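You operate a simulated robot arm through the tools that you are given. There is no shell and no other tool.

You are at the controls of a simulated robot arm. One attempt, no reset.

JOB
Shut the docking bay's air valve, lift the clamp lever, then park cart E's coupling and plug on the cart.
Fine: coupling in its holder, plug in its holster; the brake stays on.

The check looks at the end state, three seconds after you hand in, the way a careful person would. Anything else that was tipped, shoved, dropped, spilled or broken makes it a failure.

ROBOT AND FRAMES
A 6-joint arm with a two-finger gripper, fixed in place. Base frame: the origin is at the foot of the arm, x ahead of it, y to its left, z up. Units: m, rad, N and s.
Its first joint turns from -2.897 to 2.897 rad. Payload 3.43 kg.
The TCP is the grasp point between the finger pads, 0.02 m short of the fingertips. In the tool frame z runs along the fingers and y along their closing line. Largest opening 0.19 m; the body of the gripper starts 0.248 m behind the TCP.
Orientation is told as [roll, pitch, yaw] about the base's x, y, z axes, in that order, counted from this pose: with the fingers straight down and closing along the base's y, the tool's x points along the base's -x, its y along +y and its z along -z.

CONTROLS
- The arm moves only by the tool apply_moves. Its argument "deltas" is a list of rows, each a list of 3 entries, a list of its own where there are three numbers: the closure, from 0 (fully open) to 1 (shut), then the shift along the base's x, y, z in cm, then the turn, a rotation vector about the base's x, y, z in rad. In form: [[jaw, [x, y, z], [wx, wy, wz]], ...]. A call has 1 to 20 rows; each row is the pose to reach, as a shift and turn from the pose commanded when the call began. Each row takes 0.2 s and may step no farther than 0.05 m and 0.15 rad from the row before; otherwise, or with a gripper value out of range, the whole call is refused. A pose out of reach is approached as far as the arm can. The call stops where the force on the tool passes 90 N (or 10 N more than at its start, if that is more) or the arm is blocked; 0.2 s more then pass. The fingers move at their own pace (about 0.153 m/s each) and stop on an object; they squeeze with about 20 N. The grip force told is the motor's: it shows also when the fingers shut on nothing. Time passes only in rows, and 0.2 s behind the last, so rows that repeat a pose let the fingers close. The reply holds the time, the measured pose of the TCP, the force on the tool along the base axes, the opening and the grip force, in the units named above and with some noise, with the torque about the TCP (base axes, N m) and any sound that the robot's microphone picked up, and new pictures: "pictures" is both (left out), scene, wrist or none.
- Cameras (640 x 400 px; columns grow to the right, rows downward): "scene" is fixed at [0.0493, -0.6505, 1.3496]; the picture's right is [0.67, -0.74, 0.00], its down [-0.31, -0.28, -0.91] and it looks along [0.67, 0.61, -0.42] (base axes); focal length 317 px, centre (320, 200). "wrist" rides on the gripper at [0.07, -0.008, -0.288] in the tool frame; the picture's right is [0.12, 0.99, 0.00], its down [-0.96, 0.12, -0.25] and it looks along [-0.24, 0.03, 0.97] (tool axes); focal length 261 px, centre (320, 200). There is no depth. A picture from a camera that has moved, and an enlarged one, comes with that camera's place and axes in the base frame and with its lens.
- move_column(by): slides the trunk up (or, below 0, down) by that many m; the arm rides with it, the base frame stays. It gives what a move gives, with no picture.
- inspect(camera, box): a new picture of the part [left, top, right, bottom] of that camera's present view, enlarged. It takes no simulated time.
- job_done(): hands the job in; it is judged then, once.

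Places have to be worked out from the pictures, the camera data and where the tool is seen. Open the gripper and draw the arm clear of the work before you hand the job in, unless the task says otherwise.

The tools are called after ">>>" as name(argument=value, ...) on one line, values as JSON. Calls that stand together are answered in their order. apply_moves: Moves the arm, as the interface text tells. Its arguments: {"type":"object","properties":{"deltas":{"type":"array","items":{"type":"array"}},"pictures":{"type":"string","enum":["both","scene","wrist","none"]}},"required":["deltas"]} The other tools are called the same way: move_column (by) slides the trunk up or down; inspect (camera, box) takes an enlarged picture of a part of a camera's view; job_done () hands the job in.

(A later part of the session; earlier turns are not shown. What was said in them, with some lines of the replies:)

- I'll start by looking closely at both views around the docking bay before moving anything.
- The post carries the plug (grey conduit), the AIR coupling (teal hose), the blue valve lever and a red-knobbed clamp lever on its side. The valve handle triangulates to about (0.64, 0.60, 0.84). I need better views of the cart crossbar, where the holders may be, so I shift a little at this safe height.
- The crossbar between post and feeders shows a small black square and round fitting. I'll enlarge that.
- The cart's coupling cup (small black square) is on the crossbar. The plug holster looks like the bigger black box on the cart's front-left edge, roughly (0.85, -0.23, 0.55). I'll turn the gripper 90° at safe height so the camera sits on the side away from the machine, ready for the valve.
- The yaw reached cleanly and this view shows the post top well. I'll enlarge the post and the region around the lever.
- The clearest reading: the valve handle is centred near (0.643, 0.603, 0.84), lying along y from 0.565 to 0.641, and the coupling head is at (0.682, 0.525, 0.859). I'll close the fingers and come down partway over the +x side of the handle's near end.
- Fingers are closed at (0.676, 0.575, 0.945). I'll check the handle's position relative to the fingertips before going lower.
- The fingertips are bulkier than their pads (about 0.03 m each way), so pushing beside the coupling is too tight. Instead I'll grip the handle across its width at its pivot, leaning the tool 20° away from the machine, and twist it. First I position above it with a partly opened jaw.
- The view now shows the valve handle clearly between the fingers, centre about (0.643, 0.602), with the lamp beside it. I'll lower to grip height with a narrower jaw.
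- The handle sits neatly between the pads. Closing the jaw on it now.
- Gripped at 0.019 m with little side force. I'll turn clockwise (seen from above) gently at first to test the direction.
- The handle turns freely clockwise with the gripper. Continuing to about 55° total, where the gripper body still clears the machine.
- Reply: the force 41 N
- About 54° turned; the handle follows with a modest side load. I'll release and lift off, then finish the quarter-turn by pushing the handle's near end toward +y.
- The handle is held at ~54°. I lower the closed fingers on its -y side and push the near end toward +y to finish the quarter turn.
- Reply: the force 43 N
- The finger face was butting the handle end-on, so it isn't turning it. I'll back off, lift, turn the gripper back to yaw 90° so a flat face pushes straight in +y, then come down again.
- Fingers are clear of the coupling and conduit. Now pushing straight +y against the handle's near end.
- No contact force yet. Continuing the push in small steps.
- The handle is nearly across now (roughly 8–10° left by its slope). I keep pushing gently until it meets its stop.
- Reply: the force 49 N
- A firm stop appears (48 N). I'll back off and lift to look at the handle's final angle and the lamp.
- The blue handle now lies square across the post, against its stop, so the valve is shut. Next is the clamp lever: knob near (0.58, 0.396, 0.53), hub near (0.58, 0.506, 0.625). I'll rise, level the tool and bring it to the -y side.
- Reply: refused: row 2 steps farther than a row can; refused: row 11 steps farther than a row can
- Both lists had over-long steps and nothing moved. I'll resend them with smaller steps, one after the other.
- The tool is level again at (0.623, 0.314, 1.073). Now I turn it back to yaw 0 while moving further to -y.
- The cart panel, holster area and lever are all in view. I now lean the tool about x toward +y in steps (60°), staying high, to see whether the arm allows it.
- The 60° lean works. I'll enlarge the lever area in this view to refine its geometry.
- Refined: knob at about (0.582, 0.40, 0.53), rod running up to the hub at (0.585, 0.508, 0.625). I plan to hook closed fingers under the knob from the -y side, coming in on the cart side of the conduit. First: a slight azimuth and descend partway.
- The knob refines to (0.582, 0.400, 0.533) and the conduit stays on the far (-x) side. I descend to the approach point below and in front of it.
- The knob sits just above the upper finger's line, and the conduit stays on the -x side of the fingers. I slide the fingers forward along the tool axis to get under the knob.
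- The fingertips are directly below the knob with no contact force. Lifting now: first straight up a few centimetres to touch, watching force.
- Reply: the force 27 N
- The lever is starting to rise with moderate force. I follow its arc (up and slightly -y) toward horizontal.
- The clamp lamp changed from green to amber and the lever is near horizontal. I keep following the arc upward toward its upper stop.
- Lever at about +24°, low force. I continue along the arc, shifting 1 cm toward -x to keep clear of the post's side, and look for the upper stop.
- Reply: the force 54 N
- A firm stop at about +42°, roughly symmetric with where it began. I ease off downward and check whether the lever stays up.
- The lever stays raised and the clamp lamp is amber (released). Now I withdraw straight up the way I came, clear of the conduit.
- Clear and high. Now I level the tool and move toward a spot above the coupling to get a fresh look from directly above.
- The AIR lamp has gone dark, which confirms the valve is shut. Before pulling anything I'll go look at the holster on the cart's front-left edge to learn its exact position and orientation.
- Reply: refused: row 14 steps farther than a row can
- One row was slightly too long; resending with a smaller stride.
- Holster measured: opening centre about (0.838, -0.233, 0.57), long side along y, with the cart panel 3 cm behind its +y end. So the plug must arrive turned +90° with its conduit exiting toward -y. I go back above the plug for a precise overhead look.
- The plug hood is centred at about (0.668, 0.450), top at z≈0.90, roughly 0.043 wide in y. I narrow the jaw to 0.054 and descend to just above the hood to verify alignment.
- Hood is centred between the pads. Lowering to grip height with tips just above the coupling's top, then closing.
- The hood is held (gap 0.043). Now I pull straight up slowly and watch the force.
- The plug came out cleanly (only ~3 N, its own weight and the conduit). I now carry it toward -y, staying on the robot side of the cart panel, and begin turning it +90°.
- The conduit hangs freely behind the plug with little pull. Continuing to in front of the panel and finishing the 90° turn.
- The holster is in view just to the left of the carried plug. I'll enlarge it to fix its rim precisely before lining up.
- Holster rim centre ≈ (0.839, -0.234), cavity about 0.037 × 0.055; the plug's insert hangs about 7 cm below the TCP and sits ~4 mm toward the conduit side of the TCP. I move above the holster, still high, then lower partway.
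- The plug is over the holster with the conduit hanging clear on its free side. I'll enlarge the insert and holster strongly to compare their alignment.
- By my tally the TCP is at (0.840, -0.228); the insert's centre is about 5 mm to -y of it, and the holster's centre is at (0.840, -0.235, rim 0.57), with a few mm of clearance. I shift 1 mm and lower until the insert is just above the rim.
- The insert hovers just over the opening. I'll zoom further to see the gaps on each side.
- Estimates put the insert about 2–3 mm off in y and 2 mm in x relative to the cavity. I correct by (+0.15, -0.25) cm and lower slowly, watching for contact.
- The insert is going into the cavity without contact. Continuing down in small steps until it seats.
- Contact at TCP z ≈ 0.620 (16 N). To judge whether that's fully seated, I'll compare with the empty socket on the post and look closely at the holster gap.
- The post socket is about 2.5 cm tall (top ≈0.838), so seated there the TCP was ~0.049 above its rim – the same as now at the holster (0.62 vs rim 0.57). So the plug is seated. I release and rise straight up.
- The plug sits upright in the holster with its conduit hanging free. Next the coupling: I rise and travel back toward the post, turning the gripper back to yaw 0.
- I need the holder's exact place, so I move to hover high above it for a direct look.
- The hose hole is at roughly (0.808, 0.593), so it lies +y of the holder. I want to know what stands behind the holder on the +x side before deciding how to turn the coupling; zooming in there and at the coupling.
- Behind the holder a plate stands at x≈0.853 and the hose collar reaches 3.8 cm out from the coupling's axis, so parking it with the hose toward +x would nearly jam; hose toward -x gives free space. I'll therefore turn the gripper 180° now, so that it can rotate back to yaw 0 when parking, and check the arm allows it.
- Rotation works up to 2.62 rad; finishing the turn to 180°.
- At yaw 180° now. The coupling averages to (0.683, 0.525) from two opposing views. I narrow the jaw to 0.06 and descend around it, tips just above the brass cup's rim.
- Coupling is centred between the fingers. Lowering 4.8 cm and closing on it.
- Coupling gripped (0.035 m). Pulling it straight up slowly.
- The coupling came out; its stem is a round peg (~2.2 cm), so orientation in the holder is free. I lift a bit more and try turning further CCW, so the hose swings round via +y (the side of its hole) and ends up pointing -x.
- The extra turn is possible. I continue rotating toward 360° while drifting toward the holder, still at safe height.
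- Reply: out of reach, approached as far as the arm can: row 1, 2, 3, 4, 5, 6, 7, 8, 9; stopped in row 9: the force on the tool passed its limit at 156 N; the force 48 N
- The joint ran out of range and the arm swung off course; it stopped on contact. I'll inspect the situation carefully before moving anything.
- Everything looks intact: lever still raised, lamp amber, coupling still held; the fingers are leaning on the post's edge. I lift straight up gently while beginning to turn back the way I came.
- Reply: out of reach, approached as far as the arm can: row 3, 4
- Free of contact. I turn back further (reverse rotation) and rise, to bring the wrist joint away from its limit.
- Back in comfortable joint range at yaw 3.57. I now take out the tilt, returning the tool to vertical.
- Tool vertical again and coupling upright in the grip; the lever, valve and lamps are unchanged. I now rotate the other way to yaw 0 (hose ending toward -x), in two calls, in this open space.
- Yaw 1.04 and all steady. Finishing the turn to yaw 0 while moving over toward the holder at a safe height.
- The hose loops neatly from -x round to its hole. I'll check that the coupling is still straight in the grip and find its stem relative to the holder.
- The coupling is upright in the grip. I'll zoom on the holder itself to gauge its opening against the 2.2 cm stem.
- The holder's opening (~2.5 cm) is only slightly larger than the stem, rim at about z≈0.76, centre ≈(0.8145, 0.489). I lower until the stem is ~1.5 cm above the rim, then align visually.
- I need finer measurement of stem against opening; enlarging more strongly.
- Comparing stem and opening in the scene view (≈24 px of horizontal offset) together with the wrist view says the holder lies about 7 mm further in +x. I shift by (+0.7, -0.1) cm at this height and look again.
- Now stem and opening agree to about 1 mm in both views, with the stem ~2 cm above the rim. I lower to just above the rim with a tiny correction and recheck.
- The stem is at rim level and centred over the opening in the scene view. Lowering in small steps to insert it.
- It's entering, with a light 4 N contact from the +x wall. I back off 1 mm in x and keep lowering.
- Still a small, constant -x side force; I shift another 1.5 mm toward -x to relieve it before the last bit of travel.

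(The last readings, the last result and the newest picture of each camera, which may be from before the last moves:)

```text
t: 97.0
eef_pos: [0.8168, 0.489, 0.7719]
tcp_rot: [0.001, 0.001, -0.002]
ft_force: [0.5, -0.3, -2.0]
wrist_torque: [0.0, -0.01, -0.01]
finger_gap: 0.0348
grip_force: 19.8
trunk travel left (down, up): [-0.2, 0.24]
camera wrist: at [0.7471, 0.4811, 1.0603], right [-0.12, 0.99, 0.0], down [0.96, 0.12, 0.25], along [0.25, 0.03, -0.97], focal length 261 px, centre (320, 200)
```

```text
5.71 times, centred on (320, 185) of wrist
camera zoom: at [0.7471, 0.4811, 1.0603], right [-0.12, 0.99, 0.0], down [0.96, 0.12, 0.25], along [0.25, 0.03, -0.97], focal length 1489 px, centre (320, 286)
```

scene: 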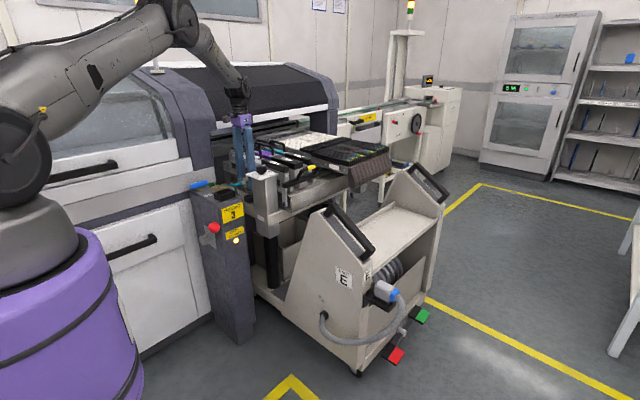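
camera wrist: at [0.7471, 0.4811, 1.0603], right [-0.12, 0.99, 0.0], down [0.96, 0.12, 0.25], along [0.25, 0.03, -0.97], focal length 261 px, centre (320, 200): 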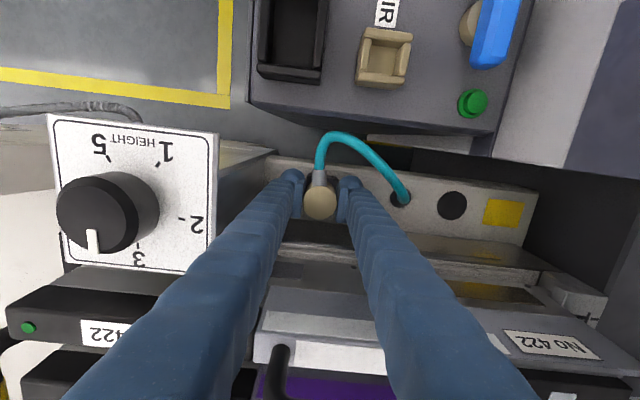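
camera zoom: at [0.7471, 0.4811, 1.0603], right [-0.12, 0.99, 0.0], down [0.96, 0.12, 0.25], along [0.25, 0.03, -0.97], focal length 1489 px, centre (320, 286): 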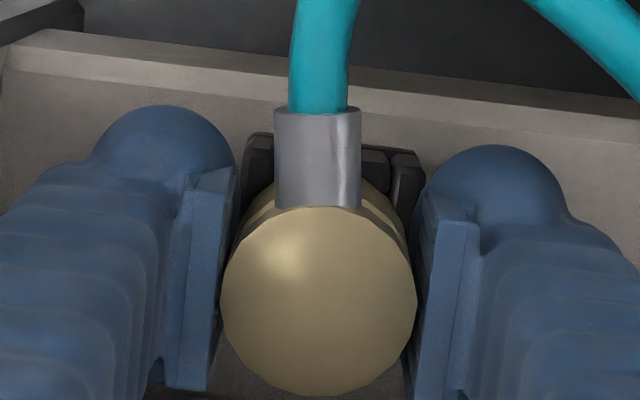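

Side force gone; the stem is free in the cavity. Continuing down until it bottoms out.

>>> apply_moves(deltas=[[1, [0, 0, -0.3], [0, 0, 0]], [1, [0, 0, -0.6], [0, 0, 0]]], pictures="none")

>>> inspect(camera="scene", box=[238, 186, 262, 204])

```text
t: 97.6
eef_pos: [0.8182, 0.4884, 0.7694]
tcp_rot: [0.003, -0.003, 0.002]
ft_force: [-4.6, -2.0, 18.8]
wrist_torque: [0.03, 0.1, -0.04]
finger_gap: 0.0346
grip_force: 20.2
trunk travel left (down, up): [-0.2, 0.24]
```

```text
16.00 times, centred on (250, 195) of scene
camera zoom: at [0.0493, -0.6505, 1.3496], right [0.67, -0.74, 0.0], down [-0.31, -0.28, -0.91], along [0.67, 0.61, -0.42], focal length 5076 px, centre (1440, 280)
```

zoom: 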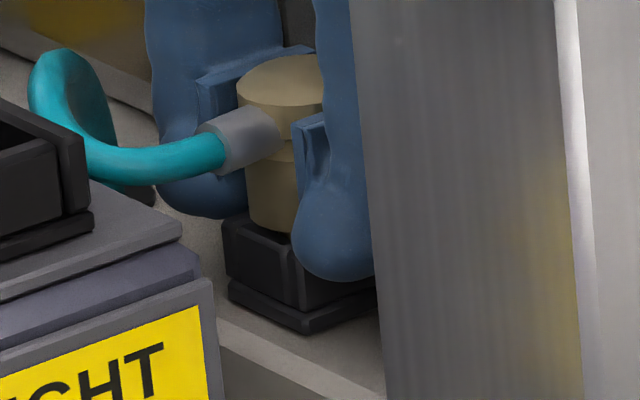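

It has bottomed (19 N up) with the barrel at the rim, like at the post. I ease the load, open the jaw modestly and lift straight off.

>>> apply_moves(deltas=[[1, [0, 0, 0.3], [0, 0, 0]], [0.75, [0, 0, 0.3], [0, 0, 0]], [0.7, [0, 0, 0.3], [0, 0, 0]], [0.7, [0, 0, 0.3], [0, 0, 0]], [0.7, [0, 0, 1.5], [0, 0, 0]], [0.7, [0, 0, 4], [0, 0, 0]], [0.7, [0, 0, 8], [0, 0, 0]], [0.7, [0, 0, 12.5], [0, 0, 0]], [0.7, [0, 0, 17], [0, 0, 0]]], pictures="both")

>>> inspect(camera="scene", box=[235, 182, 265, 206])

>>> inspect(camera="wrist", box=[270, 120, 380, 230])

```text
t: 99.6
eef_pos: [0.821, 0.4937, 0.9364]
tcp_rot: [0.002, -0.001, 0.001]
ft_force: [0.3, -0.4, -1.2]
wrist_torque: [-0.01, -0.01, 0.0]
finger_gap: 0.057
grip_force: 0.1
trunk travel left (down, up): [-0.2, 0.24]
camera wrist: at [0.7507, 0.485, 1.2261], right [-0.12, 0.99, 0.0], down [0.96, 0.12, 0.25], along [0.25, 0.03, -0.97], focal length 261 px, centre (320, 200)
```

scene: 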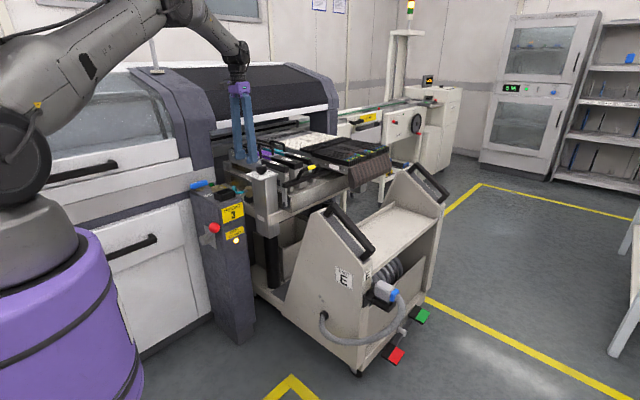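
wrist: 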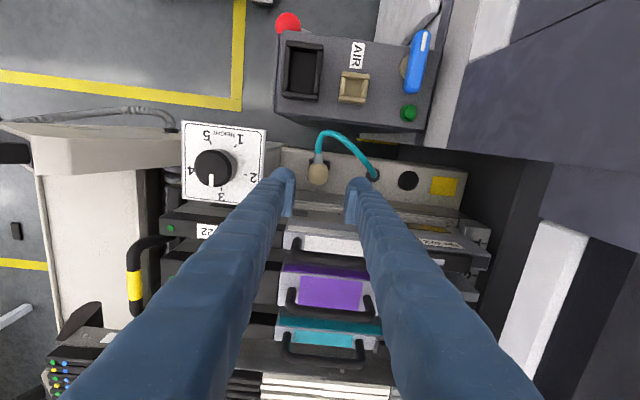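

```text
16.00 times, centred on (250, 194) of scene
camera zoom: at [0.0493, -0.6505, 1.3496], right [0.67, -0.74, 0.0], down [-0.31, -0.28, -0.91], along [0.67, 0.61, -0.42], focal length 5076 px, centre (1440, 296)
```

zoom: 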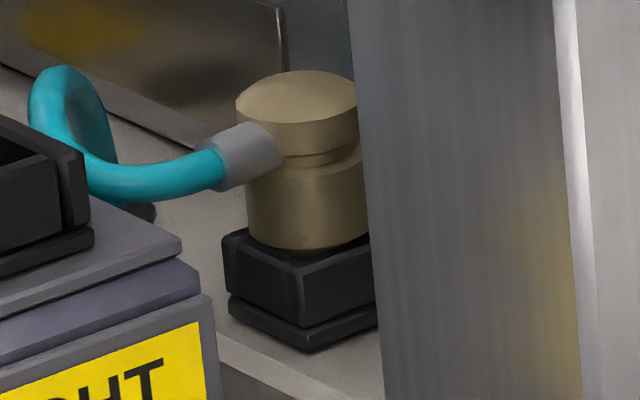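

```text
3.64 times, centred on (325, 175) of wrist
camera zoom: at [0.7507, 0.485, 1.2261], right [-0.12, 0.99, 0.0], down [0.96, 0.12, 0.25], along [0.25, 0.03, -0.97], focal length 948 px, centre (302, 291)
```

zoom: 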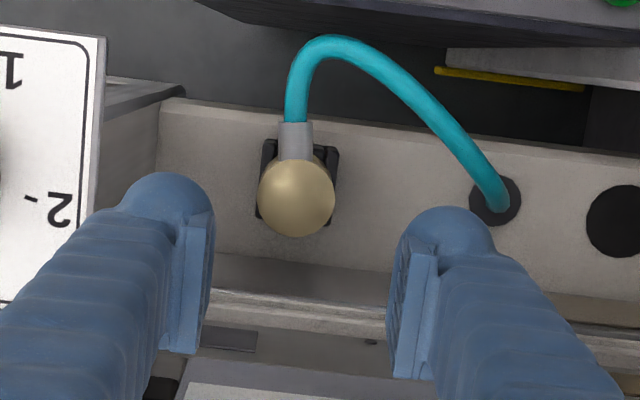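

The coupling stands upright in its holder, hose looped neatly to its hole. I open fully, rise and draw the arm clear, then verify everything.

>>> apply_moves(deltas=[[0.6, [0, 0, 4.5], [0, 0, 0]], [0.4, [0, 0, 9], [0, 0, 0]], [0.2, [-1, 0, 13.5], [0, 0, 0]], [0, [-3, -2, 17], [0, 0, 0]], [0, [-6, -5, 19], [0, 0, 0]], [0, [-9, -8.5, 20], [0, 0, 0]], [0, [-12, -12, 20], [0, 0, 0]], [0, [-15, -15.5, 20], [0, 0, 0]], [0, [-18, -19, 20], [0, 0, 0]], [0, [-20, -23, 20], [0, 0, 0]], [0, [-22, -27, 20], [0, 0, 0]], [0, [-23, -31, 20], [0, 0, 0]], [0, [-24, -35, 20], [0, 0, 0]], [0, [-24, -35, 20], [0, 0, 0]]], pictures="both")

>>> inspect(camera="scene", box=[180, 160, 280, 260])

>>> inspect(camera="scene", box=[300, 250, 440, 370])

>>> inspect(camera="scene", box=[360, 275, 410, 315])

```text
t: 102.6
eef_pos: [0.5764, 0.1391, 1.1375]
tcp_rot: [-0.001, 0.0, -0.001]
ft_force: [1.0, -0.1, 0.2]
wrist_torque: [0.1, 0.0, 0.0]
finger_gap: 0.1899
grip_force: 0.1
trunk travel left (down, up): [-0.2, 0.24]
camera wrist: at [0.5065, 0.131, 1.4248], right [-0.12, 0.99, 0.0], down [0.96, 0.12, 0.25], along [0.25, 0.03, -0.97], focal length 261 px, centre (320, 200)
```

scene: 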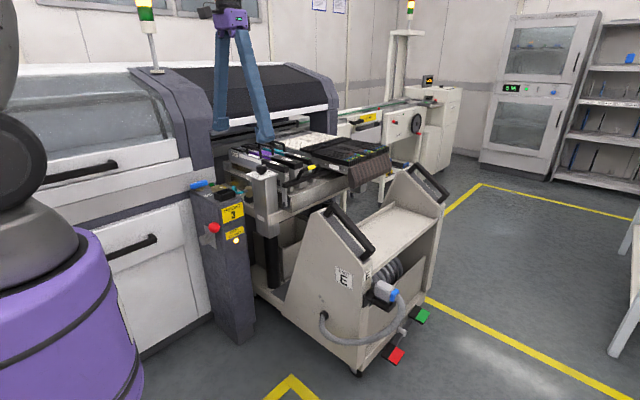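
wrist: 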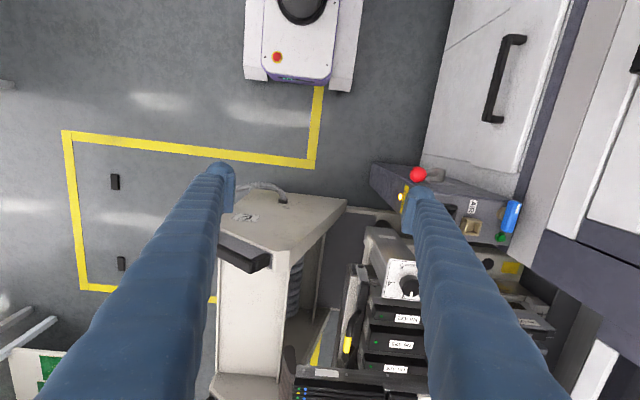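

```text
4.00 times, centred on (230, 210) of scene
camera zoom: at [0.0493, -0.6505, 1.3496], right [0.67, -0.74, 0.0], down [-0.31, -0.28, -0.91], along [0.67, 0.61, -0.42], focal length 1269 px, centre (680, 160)
```

zoom: 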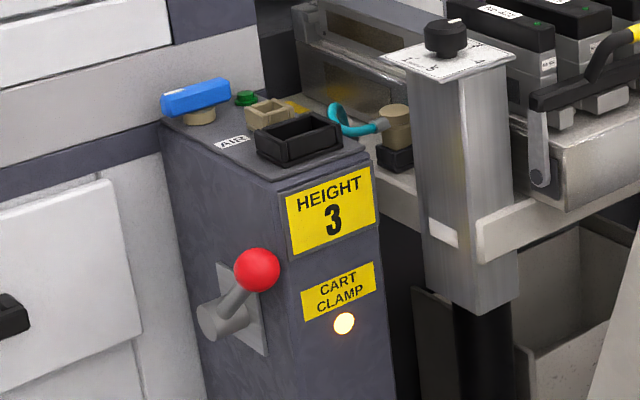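

```text
3.33 times, centred on (370, 310) of scene
camera zoom: at [0.0493, -0.6505, 1.3496], right [0.67, -0.74, 0.0], down [-0.31, -0.28, -0.91], along [0.67, 0.61, -0.42], focal length 1058 px, centre (153, -167)
```

zoom: 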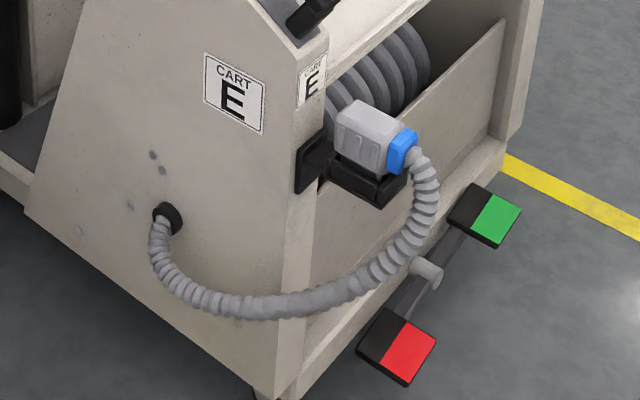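

```text
10.00 times, centred on (385, 295) of scene
camera zoom: at [0.0493, -0.6505, 1.3496], right [0.67, -0.74, 0.0], down [-0.31, -0.28, -0.91], along [0.67, 0.61, -0.42], focal length 3173 px, centre (-330, -750)
```

zoom: 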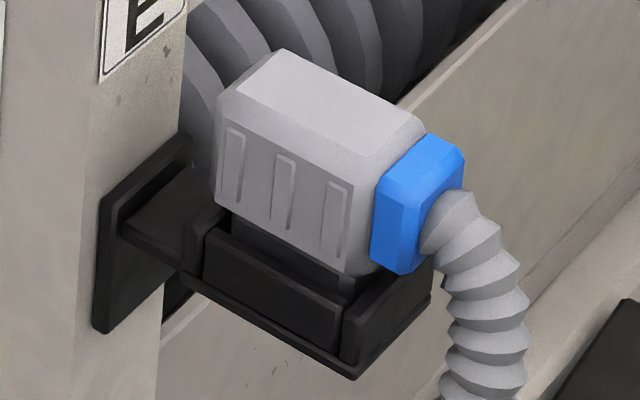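

Final check: valve handle square across with its lamp dark, clamp lever up with amber lamp, coupling upright in the crossbar holder, plug seated in the holster, and both brake pedals exactly as at the start. The gripper is open and clear, so I hand the job in.

>>> job_done()

```text
The job is handed in.
```

I finished all four steps and handed the job in. I haven't had the check's result back.

- **Air valve:** shut. The handle is a quarter turn round against its stop, and the AIR lamp has gone dark.
- **Clamp lever:** raised to its upper stop and staying there. The CART CLAMP lamp changed from green to amber.
- **Plug:** seated upright in the holster on cart E's front edge, with its conduit hanging clear.
- **Coupling:** upright in the holder on the cart's crossbar, bottomed out. I parked it with the hose toward the robot, because the other way its collar would nearly touch the plate behind.
- **Brake:** not touched. Both pedals look the same as at the start.

I took the plug out before the coupling, because there was too little room to grip the coupling with the plug beside it.

While I was carrying the coupling, the wrist ran out of turning range. The arm swung off course and pressed on the edge of the docking post, peaking at 156 N before it stopped. I backed out. The coupling stayed in the grip, and I saw no damage and nothing moved on the post, lever, valve or sockets.

The gripper is open and the arm is clear of the work.
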